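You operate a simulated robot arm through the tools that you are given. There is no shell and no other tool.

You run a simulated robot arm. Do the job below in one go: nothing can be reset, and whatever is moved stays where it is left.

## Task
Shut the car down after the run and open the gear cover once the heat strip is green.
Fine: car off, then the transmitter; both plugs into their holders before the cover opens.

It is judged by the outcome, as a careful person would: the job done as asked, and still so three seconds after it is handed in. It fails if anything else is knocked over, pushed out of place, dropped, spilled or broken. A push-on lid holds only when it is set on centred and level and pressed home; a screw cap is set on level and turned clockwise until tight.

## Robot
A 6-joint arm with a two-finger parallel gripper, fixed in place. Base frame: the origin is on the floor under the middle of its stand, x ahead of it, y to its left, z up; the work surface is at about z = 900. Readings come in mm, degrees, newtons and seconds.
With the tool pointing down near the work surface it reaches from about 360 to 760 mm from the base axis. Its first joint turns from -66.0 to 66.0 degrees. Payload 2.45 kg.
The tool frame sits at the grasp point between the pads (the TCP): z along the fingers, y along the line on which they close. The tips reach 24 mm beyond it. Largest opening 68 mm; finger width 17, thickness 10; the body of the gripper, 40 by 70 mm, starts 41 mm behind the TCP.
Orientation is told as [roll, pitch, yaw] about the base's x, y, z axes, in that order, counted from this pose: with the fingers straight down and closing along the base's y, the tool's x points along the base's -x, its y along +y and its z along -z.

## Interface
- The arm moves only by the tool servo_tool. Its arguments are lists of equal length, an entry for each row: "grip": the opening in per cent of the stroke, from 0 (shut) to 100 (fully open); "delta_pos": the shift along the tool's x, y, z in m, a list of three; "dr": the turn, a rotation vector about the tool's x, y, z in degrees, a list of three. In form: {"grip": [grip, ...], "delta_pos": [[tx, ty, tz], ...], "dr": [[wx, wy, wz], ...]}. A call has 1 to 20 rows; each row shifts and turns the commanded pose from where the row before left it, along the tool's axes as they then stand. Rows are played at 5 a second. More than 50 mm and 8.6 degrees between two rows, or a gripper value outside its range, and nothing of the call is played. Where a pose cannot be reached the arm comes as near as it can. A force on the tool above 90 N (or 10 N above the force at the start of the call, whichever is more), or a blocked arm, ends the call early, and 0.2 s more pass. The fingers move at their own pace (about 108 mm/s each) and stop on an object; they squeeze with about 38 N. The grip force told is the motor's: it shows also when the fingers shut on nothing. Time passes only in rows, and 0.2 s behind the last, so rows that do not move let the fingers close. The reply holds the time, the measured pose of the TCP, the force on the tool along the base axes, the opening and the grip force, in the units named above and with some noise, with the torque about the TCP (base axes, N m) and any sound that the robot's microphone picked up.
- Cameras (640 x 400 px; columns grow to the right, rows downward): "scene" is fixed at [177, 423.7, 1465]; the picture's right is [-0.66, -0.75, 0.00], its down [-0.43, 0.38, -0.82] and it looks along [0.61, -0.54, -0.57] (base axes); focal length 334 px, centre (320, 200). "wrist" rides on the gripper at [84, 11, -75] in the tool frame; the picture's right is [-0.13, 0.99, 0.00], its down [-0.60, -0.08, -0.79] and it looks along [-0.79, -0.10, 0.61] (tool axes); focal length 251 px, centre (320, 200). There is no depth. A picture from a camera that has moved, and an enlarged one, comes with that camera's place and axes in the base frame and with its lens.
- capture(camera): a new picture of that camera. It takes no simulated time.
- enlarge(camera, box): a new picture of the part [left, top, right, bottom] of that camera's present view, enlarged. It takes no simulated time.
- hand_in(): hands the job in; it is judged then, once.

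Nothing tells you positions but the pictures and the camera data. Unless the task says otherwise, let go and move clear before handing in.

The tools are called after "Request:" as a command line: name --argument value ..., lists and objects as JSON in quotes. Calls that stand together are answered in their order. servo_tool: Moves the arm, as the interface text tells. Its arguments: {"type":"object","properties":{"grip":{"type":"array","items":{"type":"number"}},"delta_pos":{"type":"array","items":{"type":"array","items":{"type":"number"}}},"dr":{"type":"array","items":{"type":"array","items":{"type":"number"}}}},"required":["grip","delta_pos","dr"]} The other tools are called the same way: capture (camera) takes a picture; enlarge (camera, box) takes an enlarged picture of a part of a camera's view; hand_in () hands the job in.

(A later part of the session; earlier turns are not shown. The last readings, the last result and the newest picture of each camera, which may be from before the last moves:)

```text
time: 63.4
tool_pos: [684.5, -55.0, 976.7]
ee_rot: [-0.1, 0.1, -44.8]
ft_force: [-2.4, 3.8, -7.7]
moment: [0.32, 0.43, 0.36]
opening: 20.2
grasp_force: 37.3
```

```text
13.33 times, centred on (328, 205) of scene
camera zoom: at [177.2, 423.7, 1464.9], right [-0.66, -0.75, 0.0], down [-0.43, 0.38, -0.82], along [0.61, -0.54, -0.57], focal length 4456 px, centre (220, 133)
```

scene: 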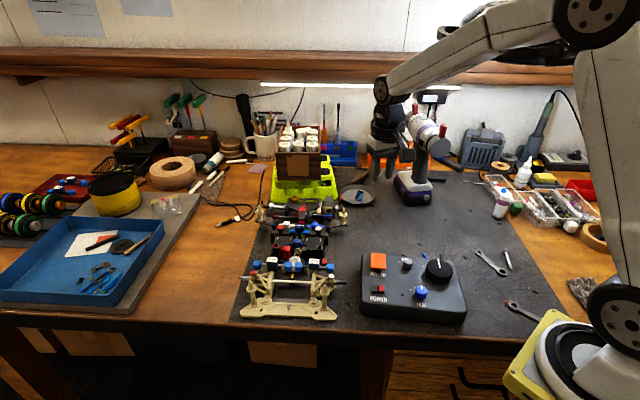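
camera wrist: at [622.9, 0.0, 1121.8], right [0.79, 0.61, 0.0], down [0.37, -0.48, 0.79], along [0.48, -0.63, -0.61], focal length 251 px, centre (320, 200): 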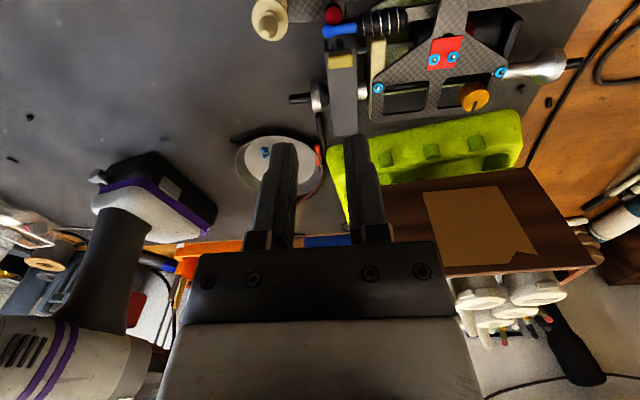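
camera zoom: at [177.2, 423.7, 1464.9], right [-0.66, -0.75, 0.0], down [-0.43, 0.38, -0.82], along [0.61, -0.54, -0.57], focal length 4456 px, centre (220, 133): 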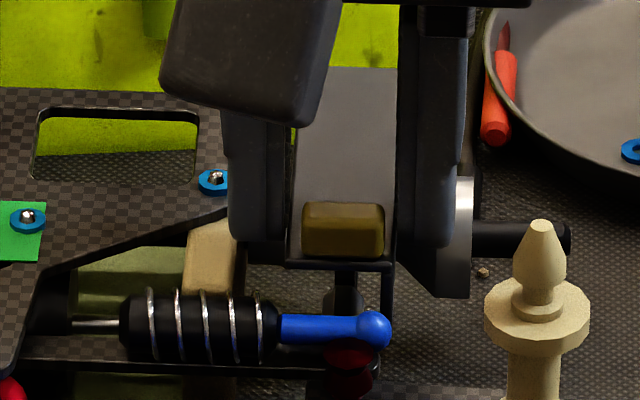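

The whole rear of the car rose with it, so the fingers are holding more than the lid. I'll set it back down exactly and release.

Request:
servo_tool --grip '[0, 0, 0, 20, 37, 37]' --delta_pos '[[0.0005, 0, 0.003], [0, 0, 0.0025], [0, -0.0003, 0], [0, 0, 0], [0, 0, 0], [0, 0, 0]]' --dr '[[0, 0, 0], [0, 0, 0], [0, 0, 0], [0, 0, 0], [0, 0, 0], [0, 0, 0]]'

Request:
enlarge --camera "wrist" --box '[240, 80, 400, 180]'

Request:
enlarge --camera "scene" --box '[305, 190, 350, 220]'

Request:
enlarge --camera "scene" --box '[255, 220, 345, 280]'

```text
time: 64.8
tool_pos: [684.7, -54.9, 970.2]
ee_rot: [0.0, 0.0, -45.0]
ft_force: [-0.4, -0.1, -0.1]
moment: [0.0, -0.02, -0.03]
opening: 25.4
grasp_force: 0.0
```

```text
4.00 times, centred on (320, 130) of wrist
camera zoom: at [631.1, 11.7, 1044.9], right [0.79, 0.61, 0.0], down [0.37, -0.48, 0.79], along [0.48, -0.63, -0.61], focal length 1006 px, centre (320, 480)
```

zoom: 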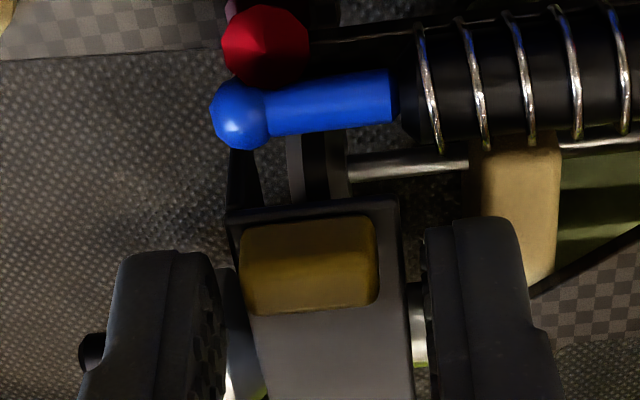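

```text
13.33 times, centred on (328, 205) of scene
camera zoom: at [177.0, 423.7, 1465.0], right [-0.66, -0.75, 0.0], down [-0.43, 0.38, -0.82], along [0.61, -0.54, -0.57], focal length 4456 px, centre (220, 133)
```

zoom: 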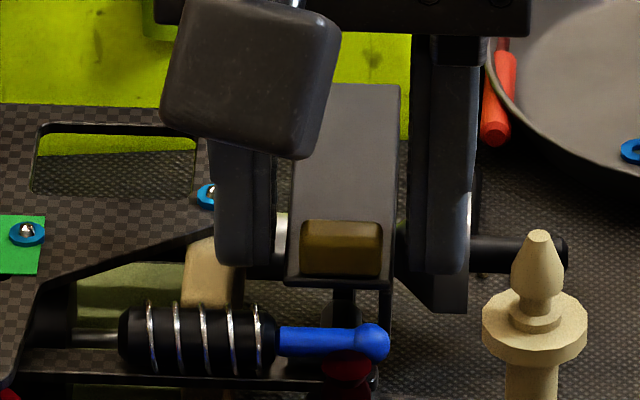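

```text
6.67 times, centred on (300, 250) of scene
camera zoom: at [177.0, 423.7, 1465.0], right [-0.66, -0.75, 0.0], down [-0.43, 0.38, -0.82], along [0.61, -0.54, -0.57], focal length 2228 px, centre (453, -133)
```

zoom: 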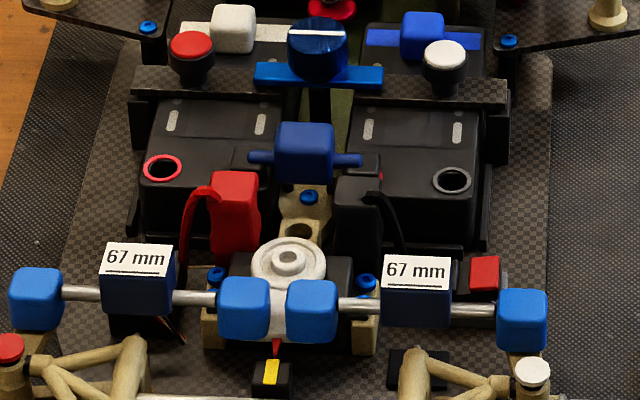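

The car is back down with the plugs still parked. I'll raise the tips a few millimetres so they take only the yellow tab.

Request:
servo_tool --grip '[37, 37, 37]' --delta_pos '[[0, 0, -0.004], [0, 0, -0.002], [0, 0, 0]]' --dr '[[0, 0, 0], [0, 0, 0], [0, 0, 0]]'

Request:
enlarge --camera "wrist" --box '[240, 80, 400, 180]'

Request:
enlarge --camera "scene" --box '[315, 200, 345, 220]'

```text
time: 65.6
tool_pos: [682.2, -55.6, 976.6]
ee_rot: [0.0, 0.0, -45.0]
ft_force: [0.6, 0.1, 0.2]
moment: [0.04, 0.0, 0.0]
opening: 25.2
grasp_force: 0.1
```

```text
4.00 times, centred on (320, 130) of wrist
camera zoom: at [630.5, 10.9, 1050.8], right [0.79, 0.61, 0.0], down [0.37, -0.48, 0.79], along [0.48, -0.63, -0.61], focal length 1006 px, centre (320, 480)
```

zoom: 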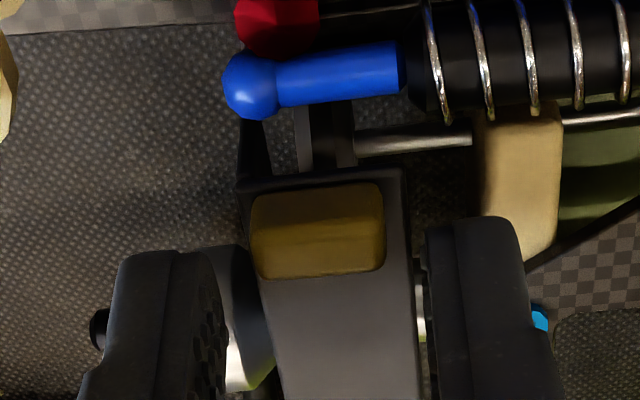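

```text
16.00 times, centred on (330, 210) of scene
camera zoom: at [177.0, 423.7, 1465.0], right [-0.66, -0.75, 0.0], down [-0.43, 0.38, -0.82], along [0.61, -0.54, -0.57], focal length 5347 px, centre (160, 40)
```

zoom: 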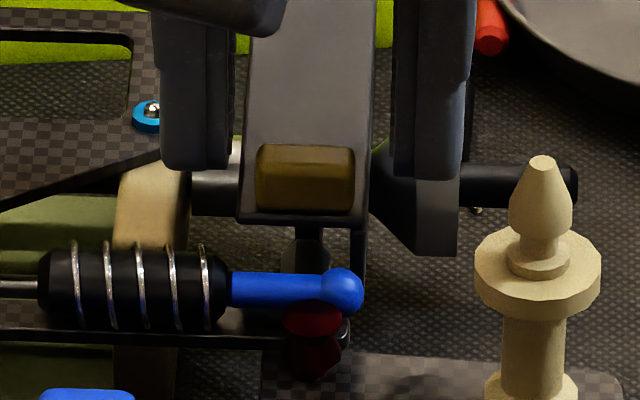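

Re-triangulating, the tab's top is really at about z=960 and the lid's at about 953, and the tab sits 9 mm ahead of the tool axis. I'll raise and shift forward so the fingers take the tab alone.

Request:
servo_tool --grip '[37, 37, 37, 37]' --delta_pos '[[0, 0, -0.003], [0.0045, 0.0005, 0], [0, 0, 0], [0, 0, 0]]' --dr '[[0, 0, 0], [0, 0, 0], [0, 0, 0], [0, 0, 0]]'

Request:
enlarge --camera "wrist" --box '[240, 80, 400, 180]'

Request:
enlarge --camera "scene" --box '[315, 200, 345, 220]'

```text
time: 66.6
tool_pos: [678.9, -51.7, 979.2]
ee_rot: [0.1, 0.0, -45.0]
ft_force: [-0.1, -0.5, 0.1]
moment: [0.0, 0.01, 0.01]
opening: 25.3
grasp_force: 0.2
```

```text
4.00 times, centred on (320, 130) of wrist
camera zoom: at [628.0, 14.8, 1053.9], right [0.79, 0.61, 0.0], down [0.37, -0.48, 0.79], along [0.48, -0.63, -0.61], focal length 1006 px, centre (320, 480)
```

zoom: 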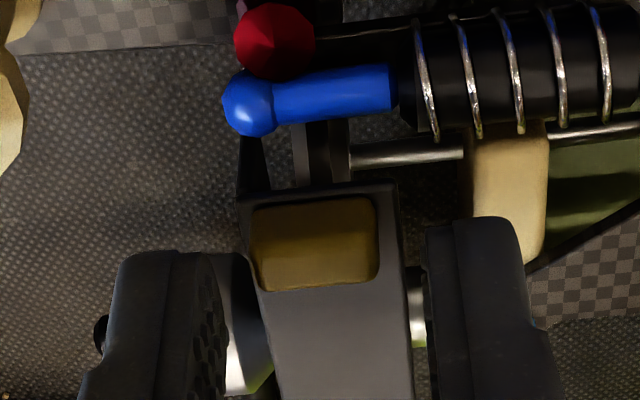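

```text
16.00 times, centred on (330, 210) of scene
camera zoom: at [177.0, 423.7, 1465.0], right [-0.66, -0.75, 0.0], down [-0.43, 0.38, -0.82], along [0.61, -0.54, -0.57], focal length 5347 px, centre (160, 40)
```

zoom: 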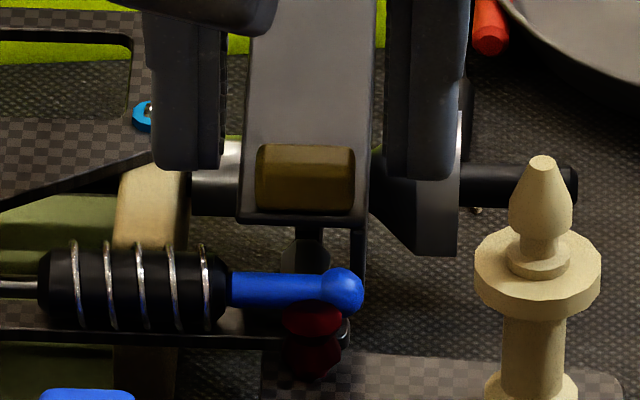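

Request:
servo_tool --grip '[22, 10, 0, 0]' --delta_pos '[[0, 0, 0], [0, 0, 0], [0, 0, 0], [0, 0, 0]]' --dr '[[0, 0, 0], [0, 0, 0], [0, 0, 0], [0, 0, 0]]'

Request:
enlarge --camera "wrist" --box '[240, 80, 400, 180]'

Request:
enlarge --camera "scene" --box '[315, 200, 345, 220]'

```text
time: 67.6
tool_pos: [678.8, -51.8, 978.5]
ee_rot: [0.0, -0.1, -45.0]
ft_force: [-2.8, -1.4, 1.1]
moment: [-0.08, 0.03, 0.02]
opening: 15.4
grasp_force: 34.4
```

```text
4.00 times, centred on (320, 130) of wrist
camera zoom: at [627.9, 14.6, 1053.9], right [0.79, 0.61, 0.0], down [0.37, -0.48, 0.79], along [0.48, -0.63, -0.61], focal length 1006 px, centre (320, 480)
```

zoom: 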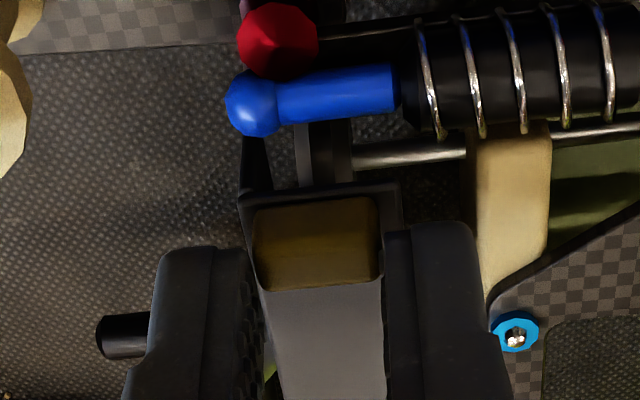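

```text
16.00 times, centred on (330, 210) of scene
camera zoom: at [176.9, 423.6, 1465.0], right [-0.66, -0.75, 0.0], down [-0.43, 0.38, -0.82], along [0.61, -0.54, -0.57], focal length 5347 px, centre (160, 40)
```

zoom: 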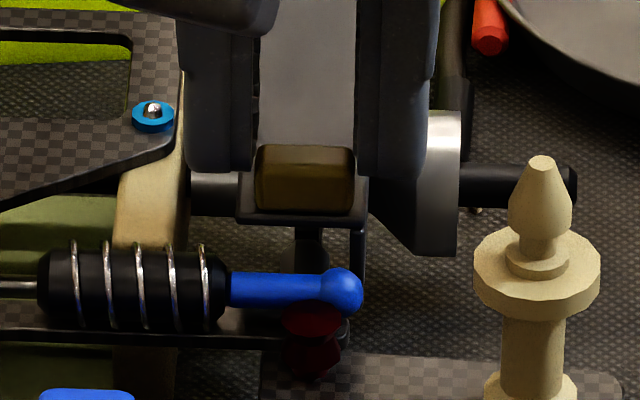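

Now it's at 15.4 mm on the tab itself. Lifting 3 mm to test.

Request:
servo_tool --grip '[0, 0, 0]' --delta_pos '[[0, 0, -0.0015], [0, 0, -0.0015], [0, 0, 0]]' --dr '[[0, 0, 0], [0, 0, 0], [0, 0, 0]]'

Request:
enlarge --camera "wrist" --box '[240, 80, 400, 180]'

Request:
enlarge --camera "scene" --box '[315, 200, 345, 220]'

```text
time: 68.4
tool_pos: [679.8, -51.0, 982.3]
ee_rot: [0.0, 0.2, -45.0]
ft_force: [1.3, -3.0, 1.0]
moment: [0.17, 0.33, 0.09]
opening: 15.3
grasp_force: 34.6
```

```text
4.00 times, centred on (320, 130) of wrist
camera zoom: at [628.1, 15.1, 1056.9], right [0.79, 0.61, 0.0], down [0.37, -0.48, 0.79], along [0.48, -0.63, -0.61], focal length 1006 px, centre (320, 480)
```

zoom: 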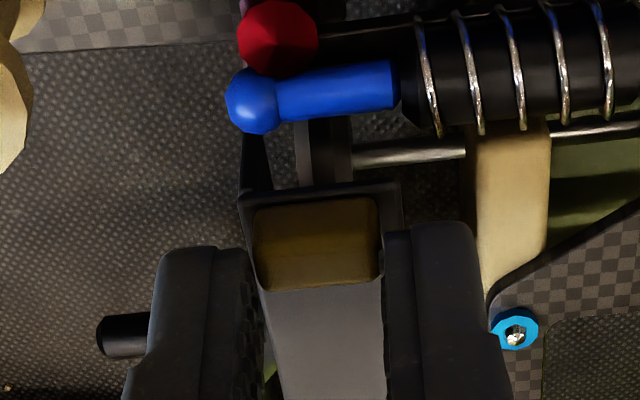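

```text
16.00 times, centred on (330, 210) of scene
camera zoom: at [177.2, 423.6, 1465.0], right [-0.66, -0.75, 0.0], down [-0.43, 0.38, -0.82], along [0.61, -0.54, -0.57], focal length 5347 px, centre (160, 40)
```

zoom: 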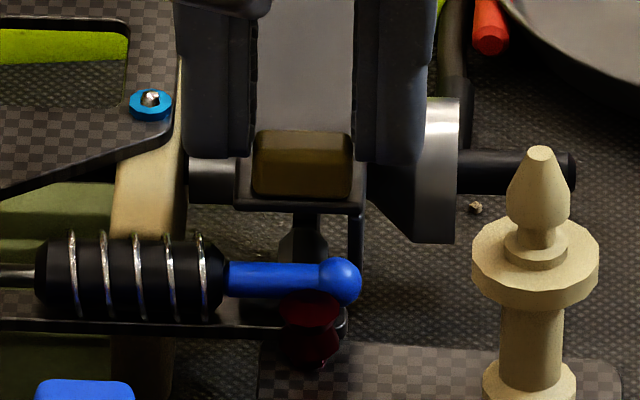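

Even holding only the tab, a straight lift raises the car's tail. I'll set it back down, release, and inspect the cover from the side to see how it is hinged.

Request:
servo_tool --grip '[0, 0, 0, 25, 37, 37]' --delta_pos '[[0, 0, 0.0015], [0, 0, 0.0015], [0, 0, 0], [0, 0, 0], [0, 0, 0], [0, 0, 0]]' --dr '[[0, 0, 0], [0, 0, 0], [0, 0, 0], [0, 0, 0], [0, 0, 0], [0, 0, 0]]'

Request:
servo_tool --grip '[37, 37, 37]' --delta_pos '[[0, 0, -0.01], [0, 0, -0.03], [0, 0, -0.04]]' --dr '[[0, 0, 0], [0, 0, 0], [0, 0, 0]]'

Request:
enlarge --camera "scene" --box '[305, 190, 350, 220]'

Request:
enlarge --camera "scene" --box '[235, 180, 355, 325]'

```text
time: 69.8
tool_pos: [680.0, -52.0, 980.4]
ee_rot: [0.0, 0.0, -45.0]
ft_force: [0.1, 0.3, 0.4]
moment: [0.02, -0.02, 0.0]
opening: 25.0
grasp_force: 0.1
```

```text
time: 70.6
tool_pos: [682.5, -50.0, 1062.6]
ee_rot: [0.0, 0.1, -45.1]
ft_force: [0.3, 0.0, 0.8]
moment: [0.0, -0.02, 0.02]
opening: 25.3
grasp_force: 0.1
```

```text
13.33 times, centred on (328, 205) of scene
camera zoom: at [177.0, 423.7, 1465.0], right [-0.66, -0.75, 0.0], down [-0.43, 0.38, -0.82], along [0.61, -0.54, -0.57], focal length 4456 px, centre (220, 133)
```

zoom: 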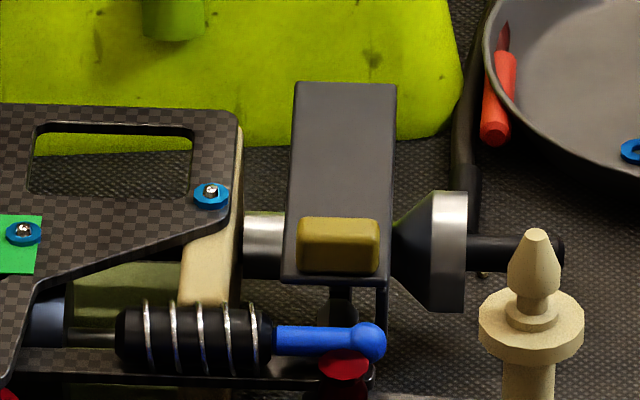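

```text
2.76 times, centred on (295, 252) of scene
camera zoom: at [177.0, 423.7, 1465.0], right [-0.66, -0.75, 0.0], down [-0.43, 0.38, -0.82], along [0.61, -0.54, -0.57], focal length 922 px, centre (389, 55)
```

zoom: 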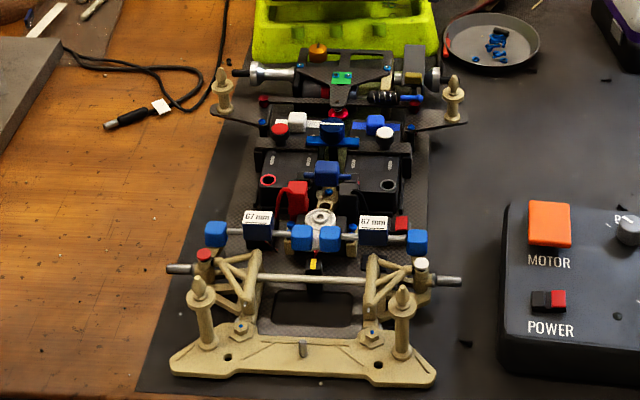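

The car is back where it was. I'll swing the wrist camera around to the car's right side and look at the cover at a shallow angle.

Request:
servo_tool --grip '[37, 37, 37, 37, 37, 37, 37, 37, 37, 37, 37, 37, 37, 37, 37, 37]' --delta_pos '[[0, 0, -0.04], [0, 0, 0], [0, 0, 0], [0, 0, 0], [0, 0, 0], [0, 0, 0], [0, 0, 0], [0, 0, 0], [0, 0, 0], [0, 0, 0], [0, 0, 0], [0, 0, 0], [0, 0, 0], [0, 0, 0], [0.0474, -0.0075, 0], [0.0474, -0.0075, 0]]' --dr '[[0, 0, 0], [0, 0, -7.46], [0, 0, -7.46], [0, 0, -7.46], [0, 0, -7.46], [0, 0, -7.46], [0, 0, -7.46], [0, 0, -7.46], [0, 0, -7.46], [0, 0, -7.46], [0, 0, -7.46], [0, 0, -7.46], [0, 0, -7.46], [0, 0, -7.46], [0, 0, 0], [0, 0, 0]]'

Request:
capture --camera "scene"

Request:
capture --camera "wrist"

```text
time: 74.0
tool_pos: [633.8, -134.2, 1099.3]
ee_rot: [0.0, 0.0, 52.0]
ft_force: [-0.4, 0.4, -0.5]
moment: [0.03, 0.03, 0.0]
opening: 25.3
grasp_force: 0.1
```

```text
taken
```

scene: 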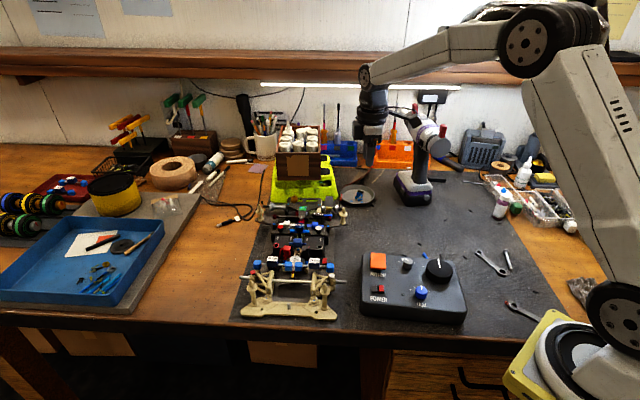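

```text
taken
camera wrist: at [574.0, -194.2, 1174.4], right [-0.7, 0.71, 0.0], down [0.43, 0.43, 0.79], along [0.56, 0.56, -0.61], focal length 251 px, centre (320, 200)
```

wrist: 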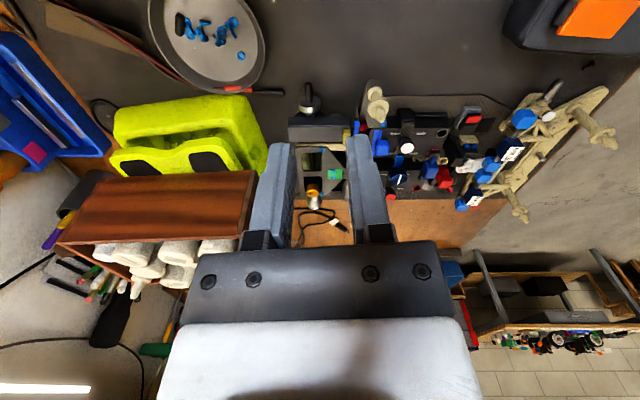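

Request:
enlarge --camera "wrist" --box '[270, 80, 370, 160]'

Request:
servo_tool --grip '[37, 37, 37, 37, 37, 37, 37]' --delta_pos '[[0.01, 0, 0.035], [0.01, 0, 0.035], [0, 0, 0], [0, 0, 0], [0, 0, 0], [0, 0, 0], [0, 0, 0]]' --dr '[[0, 0, 0], [0, 0, 0], [0, -8, 0], [0, -8, 0], [0, -8, 0], [0, -8, 0], [0, -8, 0]]'

Request:
capture --camera "wrist"

```text
5.00 times, centred on (320, 120) of wrist
camera zoom: at [574.0, -194.2, 1174.4], right [-0.7, 0.71, 0.0], down [0.43, 0.43, 0.79], along [0.56, 0.56, -0.61], focal length 1257 px, centre (320, 600)
```

zoom: 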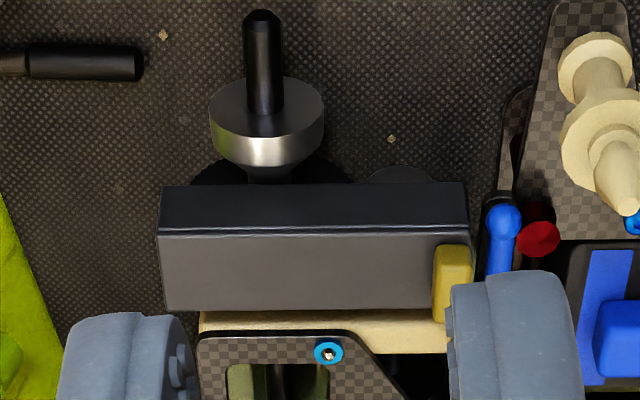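

```text
time: 75.5
tool_pos: [646.6, -62.9, 1046.7]
ee_rot: [-2.7, -32.7, 63.2]
ft_force: [-0.4, 0.4, 0.0]
moment: [0.01, 0.01, 0.0]
opening: 25.1
grasp_force: 0.1
stopped in row 7: the arm was blocked; the commanded pose is now the measured one
```

```text
taken
camera wrist: at [583.3, -155.4, 1064.1], right [-0.82, 0.57, 0.03], down [0.07, 0.05, 1.0], along [0.56, 0.82, -0.08], focal length 251 px, centre (320, 200)
```

wrist: 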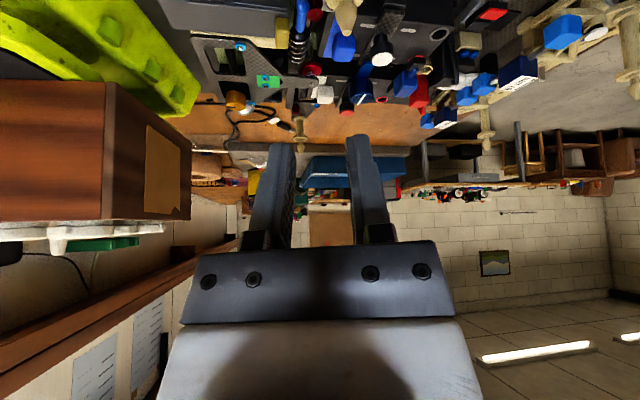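

The arm hit a joint limit on that tilt (forces stayed near zero). The earlier frame already shows the lid's side profile, so I'll untilt and climb back to safe height.

Request:
servo_tool --grip '[37, 37, 37, 37, 37, 37]' --delta_pos '[[0, 0, 0], [0, 0, 0], [0, 0, 0], [0, 0, 0], [0, 0, -0.03], [0, 0, 0]]' --dr '[[0, 8, 0], [0, 8, 0], [0, 8, 0], [0, 8, 0], [0, 0, 0], [0, 0, 0]]'

Request:
capture --camera "wrist"

Request:
capture --camera "scene"

```text
time: 76.9
tool_pos: [643.1, -72.6, 1076.9]
ee_rot: [-2.1, -0.8, 60.9]
ft_force: [-0.4, 0.4, 0.9]
moment: [0.0, 0.01, 0.02]
opening: 25.1
grasp_force: 0.1
```

```text
taken
camera wrist: at [589.5, -140.9, 1150.4], right [-0.8, 0.59, -0.03], down [0.33, 0.49, 0.8], along [0.49, 0.64, -0.59], focal length 251 px, centre (320, 200)
```

wrist: 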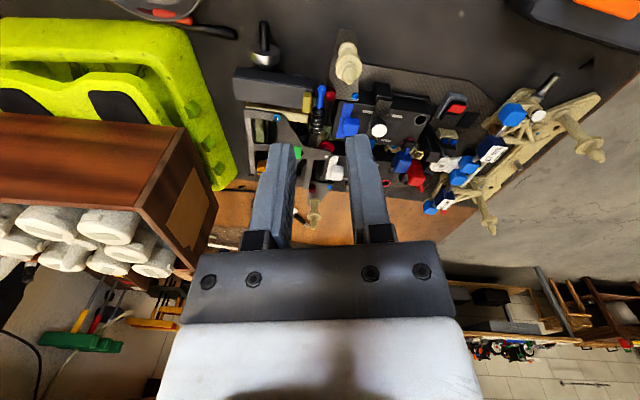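

```text
taken
```

scene: 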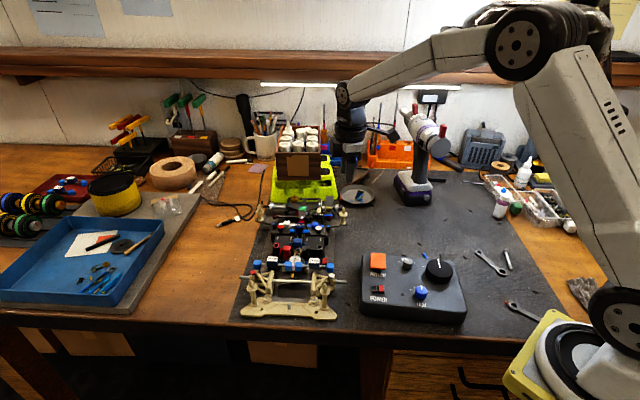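

Request:
enlarge --camera "wrist" --box '[210, 20, 350, 150]'

Request:
enlarge --camera "wrist" --box '[225, 50, 325, 120]'

```text
3.08 times, centred on (280, 85) of wrist
camera zoom: at [589.5, -140.9, 1150.4], right [-0.8, 0.59, -0.03], down [0.33, 0.49, 0.8], along [0.49, 0.64, -0.59], focal length 774 px, centre (443, 554)
```

zoom: 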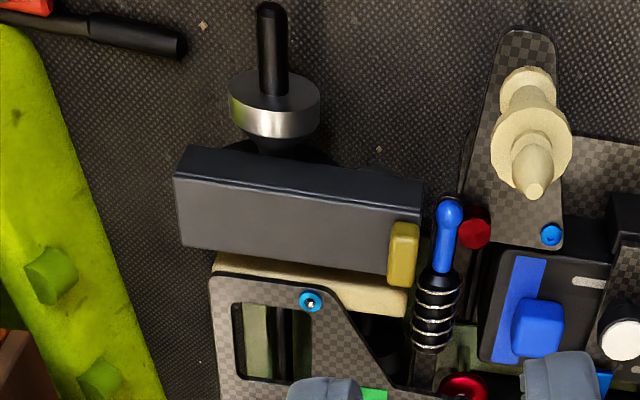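

```text
5.71 times, centred on (275, 85) of wrist
camera zoom: at [589.5, -140.9, 1150.4], right [-0.8, 0.59, -0.03], down [0.33, 0.49, 0.8], along [0.49, 0.64, -0.59], focal length 1437 px, centre (577, 857)
```

zoom: 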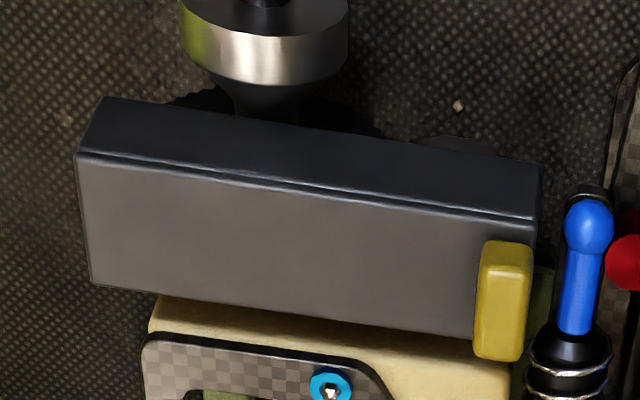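

The lid is a single box with side skirts and no visible latch, and the measured torque says it wants to pivot about its rear end. So I must rotate along with it rather than lift straight. I'll return to the tab with the original yaw.

Request:
servo_tool --grip '[37, 37, 37, 37, 37, 37, 37, 37, 37, 37, 37, 37, 37, 37, 37, 37, 37, 37]' --delta_pos '[[0, 0, -0.02], [0, 0, 0], [0, 0, 0], [0, 0, 0], [0, 0, 0], [0, 0, 0], [0, 0, 0], [0, 0, 0], [0, 0, 0], [0, 0, 0], [0, 0, 0], [0, 0, 0], [0, 0, 0], [0, 0, 0], [0, 0, 0], [-0.0106, 0.0403, 0], [0, 0, 0.04], [0, 0, 0]]' --dr '[[-2.1, 0.8, 0], [0, 0, 7.56], [0, 0, 7.56], [0, 0, 7.56], [0, 0, 7.56], [0, 0, 7.56], [0, 0, 7.56], [0, 0, 7.56], [0, 0, 7.56], [0, 0, 7.56], [0, 0, 7.56], [0, 0, 7.56], [0, 0, 7.56], [0, 0, 7.56], [0, 0, 7.56], [0, 0, 0], [0, 0, 0], [0, 0, 0]]'

Request:
capture --camera "wrist"

Request:
enlarge --camera "wrist" --box '[220, 30, 420, 170]'

```text
time: 80.7
tool_pos: [678.5, -47.1, 1055.5]
ee_rot: [0.0, 0.1, -44.9]
ft_force: [-0.8, 0.2, 0.0]
moment: [-0.01, 0.01, 0.01]
opening: 25.0
grasp_force: 0.1
```

```text
taken
camera wrist: at [625.5, 18.6, 1129.7], right [0.79, 0.61, 0.0], down [0.37, -0.48, 0.79], along [0.48, -0.63, -0.61], focal length 251 px, centre (320, 200)
```

wrist: 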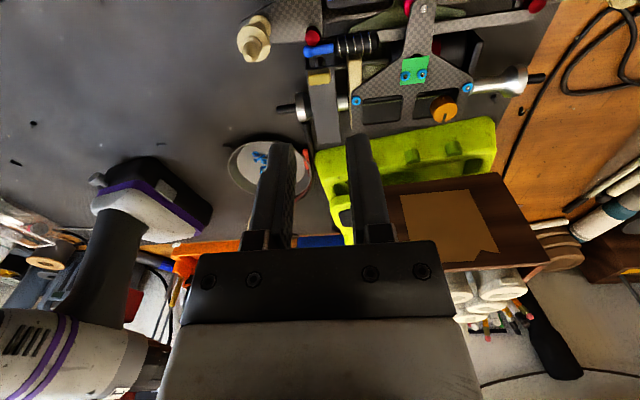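

```text
2.86 times, centred on (320, 100) of wrist
camera zoom: at [625.5, 18.6, 1129.7], right [0.79, 0.61, 0.0], down [0.37, -0.48, 0.79], along [0.48, -0.63, -0.61], focal length 718 px, centre (320, 486)
```

zoom: 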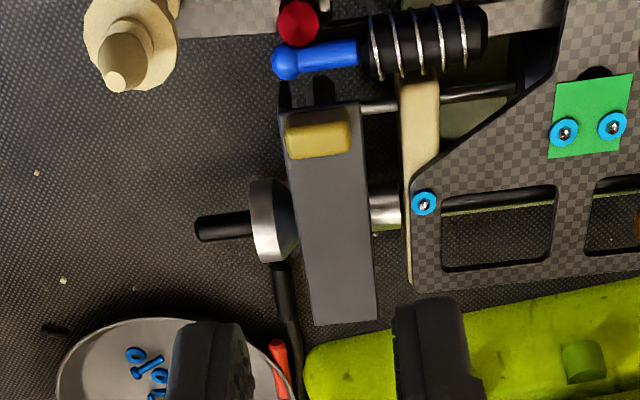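

Request:
servo_tool --grip '[37, 37, 37, 37]' --delta_pos '[[-0.0073, 0, 0.02], [0, 0, 0.02], [0, 0, 0.024], [0, 0, 0]]' --dr '[[0, 0, 0], [0, 0, 0], [0, 0, 0], [0, 0, 0]]'

Request:
enlarge --camera "wrist" --box '[240, 70, 400, 170]'

```text
time: 81.7
tool_pos: [682.9, -53.0, 993.7]
ee_rot: [-0.1, 0.1, -44.7]
ft_force: [-0.2, 0.0, -0.4]
moment: [0.0, -0.02, 0.02]
opening: 25.0
grasp_force: 0.1
```

```text
4.00 times, centred on (320, 120) of wrist
camera zoom: at [631.4, 12.5, 1067.1], right [0.79, 0.61, 0.0], down [0.37, -0.48, 0.79], along [0.49, -0.63, -0.61], focal length 1006 px, centre (320, 520)
```

zoom: 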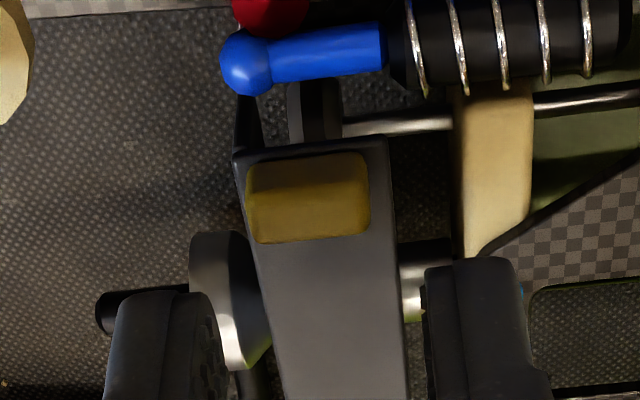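

Request:
servo_tool --grip '[37, 37, 37, 37]' --delta_pos '[[0.002, -0.0005, 0.007], [0, 0, 0.006], [0, 0, 0], [0, 0, 0]]' --dr '[[0, 0, 0], [0, 0, 0], [0, 0, 0], [0, 0, 0]]'

Request:
enlarge --camera "wrist" --box '[240, 80, 400, 180]'

Request:
enlarge --camera "scene" --box '[315, 195, 345, 215]'

```text
time: 82.7
tool_pos: [682.7, -53.8, 979.5]
ee_rot: [0.0, 0.0, -44.7]
ft_force: [-0.5, -0.5, 0.1]
moment: [0.03, -0.03, 0.0]
opening: 25.7
grasp_force: 0.1
```

```text
4.00 times, centred on (320, 130) of wrist
camera zoom: at [630.0, 12.7, 1054.5], right [0.79, 0.61, 0.0], down [0.37, -0.48, 0.79], along [0.48, -0.63, -0.61], focal length 1006 px, centre (320, 480)
```

zoom: 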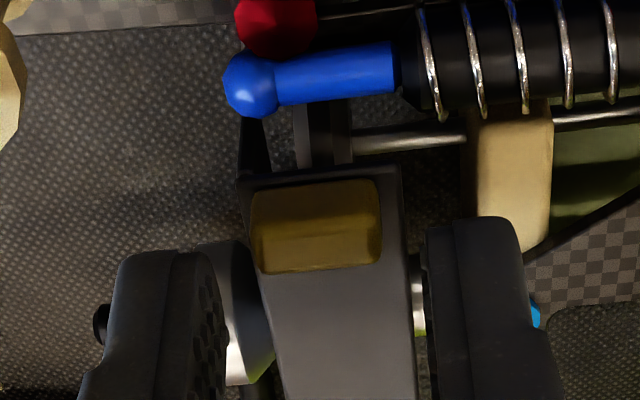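

```text
16.00 times, centred on (330, 205) of scene
camera zoom: at [177.0, 423.7, 1465.0], right [-0.66, -0.75, 0.0], down [-0.43, 0.38, -0.82], along [0.61, -0.54, -0.57], focal length 5347 px, centre (160, 120)
```

zoom: 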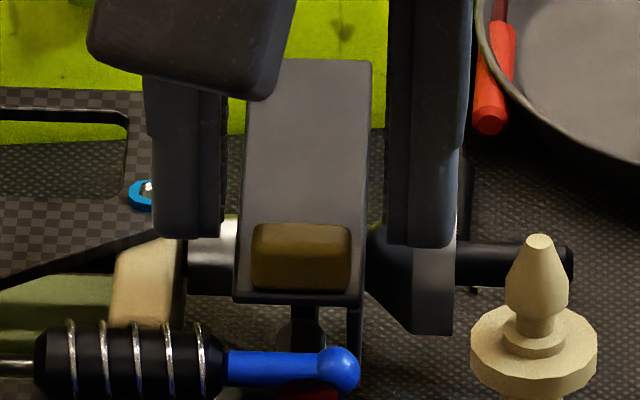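

Positioned with only the front of the finger tips over the tab. I'll close to just under the tab's width for a light squeeze.

Request:
servo_tool --grip '[26, 22, 22, 22]' --delta_pos '[[0, 0, 0], [0, 0, 0], [0, 0, 0], [0, 0, 0]]' --dr '[[0, 0, 0], [0, 0, 0], [0, 0, 0], [0, 0, 0]]'

Request:
enlarge --camera "wrist" --box '[240, 80, 400, 180]'

```text
time: 83.7
tool_pos: [682.2, -53.1, 980.2]
ee_rot: [0.0, 0.2, -44.8]
ft_force: [1.5, 0.2, 0.1]
moment: [0.0, 0.0, 0.0]
opening: 15.9
grasp_force: 5.7
```

```text
4.00 times, centred on (320, 130) of wrist
camera zoom: at [630.1, 12.8, 1054.6], right [0.79, 0.61, 0.0], down [0.37, -0.48, 0.79], along [0.49, -0.63, -0.61], focal length 1006 px, centre (320, 480)
```

zoom: 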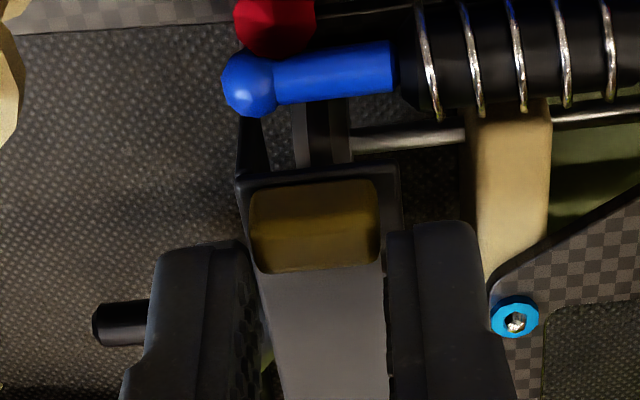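

The squeeze can be modulated (5.7 N now). I'll swing the tool about the presumed rear hinge, lifting and rotating together by 8°.

Request:
servo_tool --grip '[20, 20, 20, 20]' --delta_pos '[[0, 0, 0], [-0.00258, 0, -0.00375], [-0.00258, 0, -0.00375], [0, 0, 0]]' --dr '[[0, 0, 0], [0, 4, 0], [0, 4, 0], [0, 0, 0]]'

Request:
enlarge --camera "wrist" --box '[240, 80, 400, 180]'

Request:
enlarge --camera "scene" --box '[310, 190, 350, 220]'

```text
time: 84.7
tool_pos: [685.3, -57.3, 987.3]
ee_rot: [0.1, 8.2, -44.8]
ft_force: [-5.1, 4.2, 3.6]
moment: [0.03, 0.05, 0.02]
opening: 15.2
grasp_force: 34.6
```

```text
4.00 times, centred on (320, 130) of wrist
camera zoom: at [641.7, 1.2, 1073.6], right [0.79, 0.61, -0.02], down [0.45, -0.56, 0.7], along [0.42, -0.56, -0.71], focal length 1006 px, centre (320, 480)
```

zoom: 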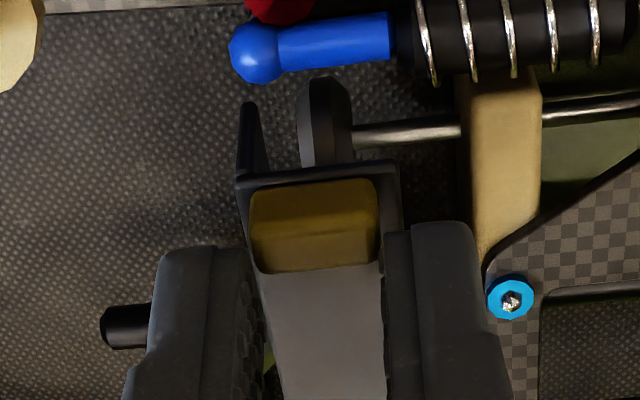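

```text
13.33 times, centred on (330, 205) of scene
camera zoom: at [176.8, 423.8, 1465.0], right [-0.66, -0.75, 0.0], down [-0.43, 0.38, -0.82], along [0.61, -0.54, -0.57], focal length 4456 px, centre (187, 133)
```

zoom: 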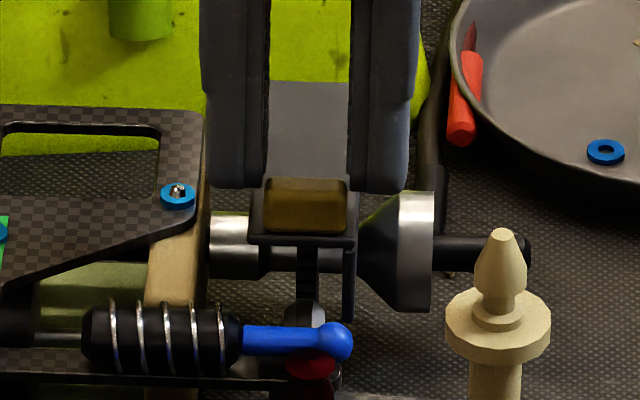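

The lid is opening: its front edge rises while the car stays put. There's about 6 N pushing me forward, so I'll ease forward a bit and continue with a slightly corrected pivot.

Request:
servo_tool --grip '[20, 20, 20, 20]' --delta_pos '[[0.0012, 0, 0], [-0.0019, 0, -0.0038], [-0.0019, 0, -0.0038], [0, 0, 0]]' --dr '[[0, 0, 0], [0, 4, 0], [0, 4, 0], [0, 0, 0]]'

Request:
enlarge --camera "scene" --box '[310, 190, 350, 220]'

```text
time: 85.7
tool_pos: [688.4, -60.2, 995.5]
ee_rot: [0.2, 16.0, -45.0]
ft_force: [8.4, -6.4, 5.2]
moment: [-0.48, -0.58, -0.06]
opening: 15.1
grasp_force: 34.8
```

```text
13.33 times, centred on (330, 205) of scene
camera zoom: at [177.1, 423.5, 1465.0], right [-0.66, -0.75, 0.0], down [-0.43, 0.38, -0.82], along [0.61, -0.54, -0.57], focal length 4456 px, centre (187, 133)
```

zoom: 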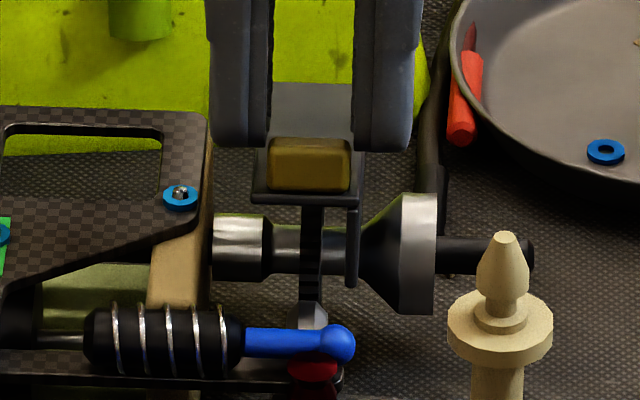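

Request:
servo_tool --grip '[21, 21]' --delta_pos '[[-0.001, 0, -0.001], [0, 0, 0]]' --dr '[[0, -1, 0], [0, 0, 0]]'

Request:
enlarge --camera "scene" --box '[310, 190, 350, 220]'

```text
time: 86.3
tool_pos: [688.8, -60.6, 994.3]
ee_rot: [-0.2, 15.3, -44.7]
ft_force: [-3.8, 1.7, 8.5]
moment: [-0.18, -0.15, -0.01]
opening: 15.4
grasp_force: 34.7
```

```text
13.33 times, centred on (330, 205) of scene
camera zoom: at [176.7, 423.7, 1465.0], right [-0.66, -0.75, 0.0], down [-0.43, 0.38, -0.82], along [0.61, -0.54, -0.57], focal length 4456 px, centre (187, 133)
```

zoom: 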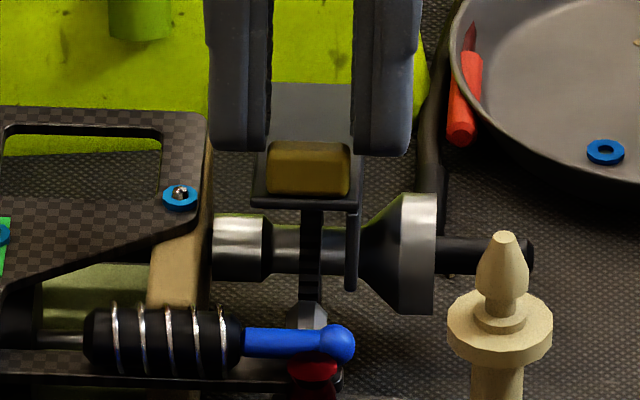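

Request:
servo_tool --grip '[21, 21]' --delta_pos '[[0.0003, 0, -0.0012], [0, 0, 0]]' --dr '[[0, 0, 0], [0, 0, 0]]'

```text
time: 86.9
tool_pos: [687.5, -61.2, 994.0]
ee_rot: [-0.1, 15.3, -44.8]
ft_force: [-6.7, 0.6, 1.9]
moment: [0.04, 0.18, 0.15]
opening: 15.5
grasp_force: 34.2
```

Request:
servo_tool --grip '[21, 21, 21]' --delta_pos '[[-0.002, 0, -0.0041], [-0.0022, 0, -0.0041], [0, 0, 0]]' --dr '[[0, 4, 0], [0, 4, 0], [0, 0, 0]]'

Request:
enlarge --camera "scene" --box '[310, 190, 350, 220]'

Request:
enlarge --camera "wrist" --box '[220, 60, 420, 200]'

```text
time: 87.7
tool_pos: [693.9, -65.9, 1000.9]
ee_rot: [0.0, 23.2, -44.8]
ft_force: [-0.4, 1.0, 0.3]
moment: [0.22, 0.27, -0.03]
opening: 15.2
grasp_force: 34.8
```

```text
13.33 times, centred on (330, 205) of scene
camera zoom: at [177.2, 423.7, 1465.0], right [-0.66, -0.75, 0.0], down [-0.43, 0.38, -0.82], along [0.61, -0.54, -0.57], focal length 4456 px, centre (187, 133)
```

zoom: 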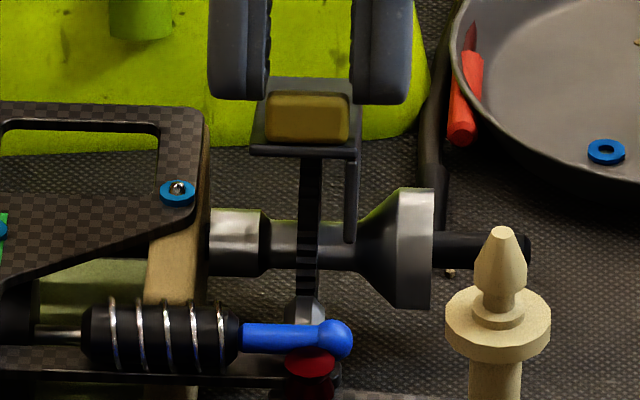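

```text
2.86 times, centred on (320, 130) of wrist
camera zoom: at [668.0, -24.6, 1102.9], right [0.78, 0.62, -0.05], down [0.56, -0.67, 0.49], along [0.27, -0.41, -0.87], focal length 718 px, centre (320, 400)
```

zoom: 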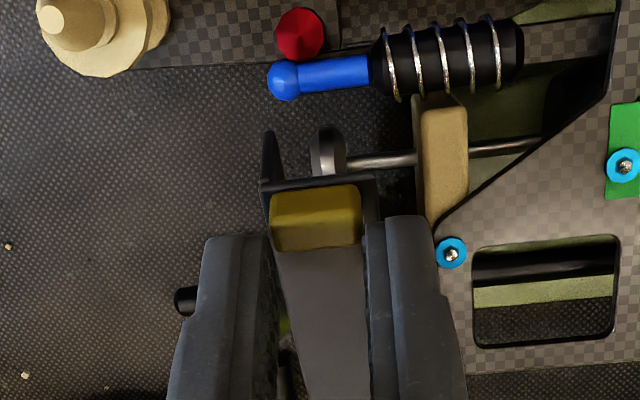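

Opening smoothly at about 23° with tiny forces and the car steady. Continuing along the same arc.

Request:
servo_tool --grip '[21, 21, 21]' --delta_pos '[[-0.0022, 0, -0.004], [-0.0022, 0, -0.004], [0, 0, 0]]' --dr '[[0, 4, 0], [0, 4, 0], [0, 0, 0]]'

Request:
enlarge --camera "scene" --box '[310, 190, 350, 220]'

```text
time: 88.5
tool_pos: [685.1, -69.2, 1005.2]
ee_rot: [0.0, 31.2, -44.8]
ft_force: [0.7, -1.2, -0.2]
moment: [0.12, 0.13, -0.17]
opening: 15.3
grasp_force: 35.0
out of reach, approached as far as the arm can: row 2
```

```text
13.33 times, centred on (330, 205) of scene
camera zoom: at [177.2, 423.6, 1465.0], right [-0.66, -0.75, 0.0], down [-0.43, 0.38, -0.82], along [0.61, -0.54, -0.57], focal length 4456 px, centre (187, 133)
```

zoom: 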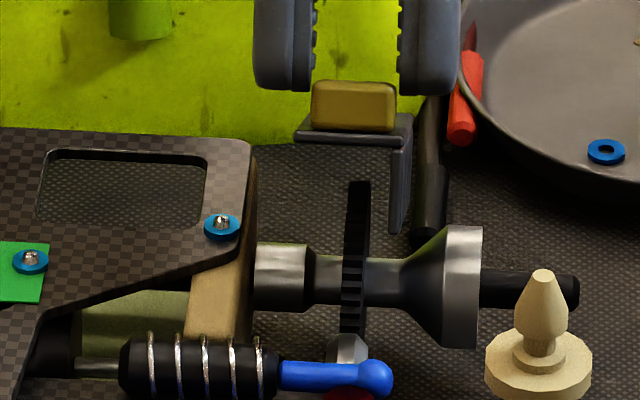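

The last step was beyond reach with that lean, and the arm pulled the car about 14 mm toward the base. I'll reverse those steps while still holding the lid so the car goes back to where it was.

Request:
servo_tool --grip '[20, 20, 20]' --delta_pos '[[0.00192, 0, 0.00414], [0.00192, 0, 0.00414], [0, 0, 0]]' --dr '[[0, -4, 0], [0, -4, 0], [0, 0, 0]]'

Request:
enlarge --camera "scene" --box '[310, 190, 350, 220]'

Request:
capture --camera "scene"

```text
time: 89.3
tool_pos: [680.3, -62.8, 1001.1]
ee_rot: [0.0, 22.9, -44.8]
ft_force: [1.6, -2.6, -0.6]
moment: [0.11, 0.13, -0.12]
opening: 15.3
grasp_force: 34.0
```

```text
13.33 times, centred on (330, 205) of scene
camera zoom: at [177.2, 423.6, 1465.0], right [-0.66, -0.75, 0.0], down [-0.43, 0.38, -0.82], along [0.61, -0.54, -0.57], focal length 4456 px, centre (187, 133)
```

zoom: 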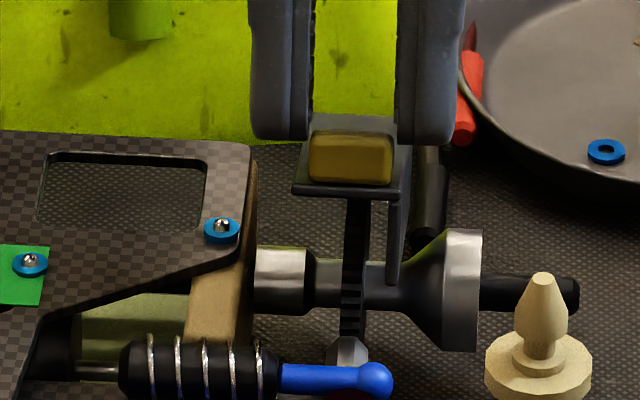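

```text
taken
```

scene: 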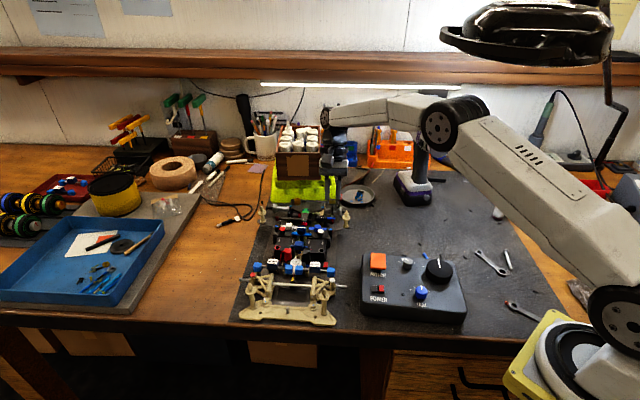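

The lid is still held, and I need to slide the car back by about (+13.7,-3.1) mm. Doing it in small steps with the grip firm.

Request:
servo_tool --grip '[18, 18, 18, 18, 18, 18]' --delta_pos '[[-0.0022, 0.0015, -0.00093], [-0.0022, 0.0015, -0.00093], [-0.0022, 0.0015, -0.00093], [-0.0022, 0.0015, -0.00093], [-0.0022, 0.0015, -0.00093], [0, 0, 0]]' --dr '[[0, 0, 0], [0, 0, 0], [0, 0, 0], [0, 0, 0], [0, 0, 0], [0, 0, 0]]'

Request:
enlarge --camera "scene" --box '[310, 190, 350, 220]'

Request:
enlarge --camera "scene" --box '[235, 180, 355, 325]'

```text
time: 90.7
tool_pos: [692.1, -66.9, 1001.1]
ee_rot: [0.0, 23.1, -44.9]
ft_force: [-3.4, 3.4, 0.0]
moment: [0.2, 0.22, 0.09]
opening: 15.5
grasp_force: 34.2
```

```text
13.33 times, centred on (330, 205) of scene
camera zoom: at [176.9, 423.7, 1465.0], right [-0.66, -0.75, 0.0], down [-0.43, 0.38, -0.82], along [0.61, -0.54, -0.57], focal length 4456 px, centre (187, 133)
```

zoom: 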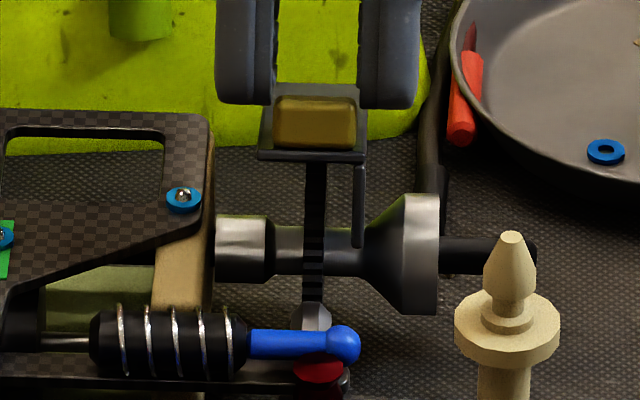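

```text
2.76 times, centred on (295, 252) of scene
camera zoom: at [176.9, 423.7, 1465.0], right [-0.66, -0.75, 0.0], down [-0.43, 0.38, -0.82], along [0.61, -0.54, -0.57], focal length 922 px, centre (389, 55)
```

zoom: 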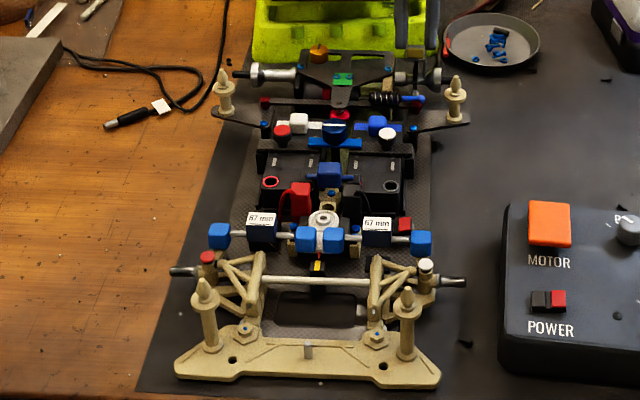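

The car is back within a few millimetres. From here I'll follow the lid's arc while bringing the tool back to vertical, squeezing lightly so the tab can pivot between the pads.

Request:
servo_tool --grip '[21.8, 21.8, 21.8]' --delta_pos '[[0, 0, 0], [-0.00012, 0, -0.0057], [0, 0, 0]]' --dr '[[0, 0, 0], [0, -3.1, 0], [0, 0, 0]]'

Request:
enlarge --camera "scene" --box '[310, 190, 350, 220]'

```text
time: 91.5
tool_pos: [694.8, -69.0, 1007.0]
ee_rot: [0.2, 19.8, -44.8]
ft_force: [0.2, -0.1, 1.1]
moment: [0.0, -0.02, -0.02]
opening: 14.8
grasp_force: 0.1
```

```text
13.33 times, centred on (330, 205) of scene
camera zoom: at [177.0, 423.7, 1465.0], right [-0.66, -0.75, 0.0], down [-0.43, 0.38, -0.82], along [0.61, -0.54, -0.57], focal length 4456 px, centre (187, 133)
```

zoom: 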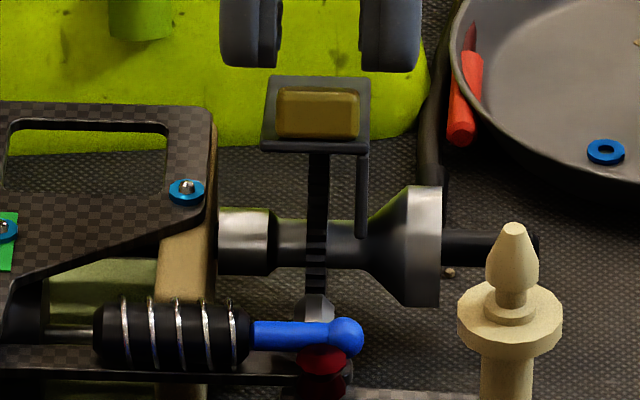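

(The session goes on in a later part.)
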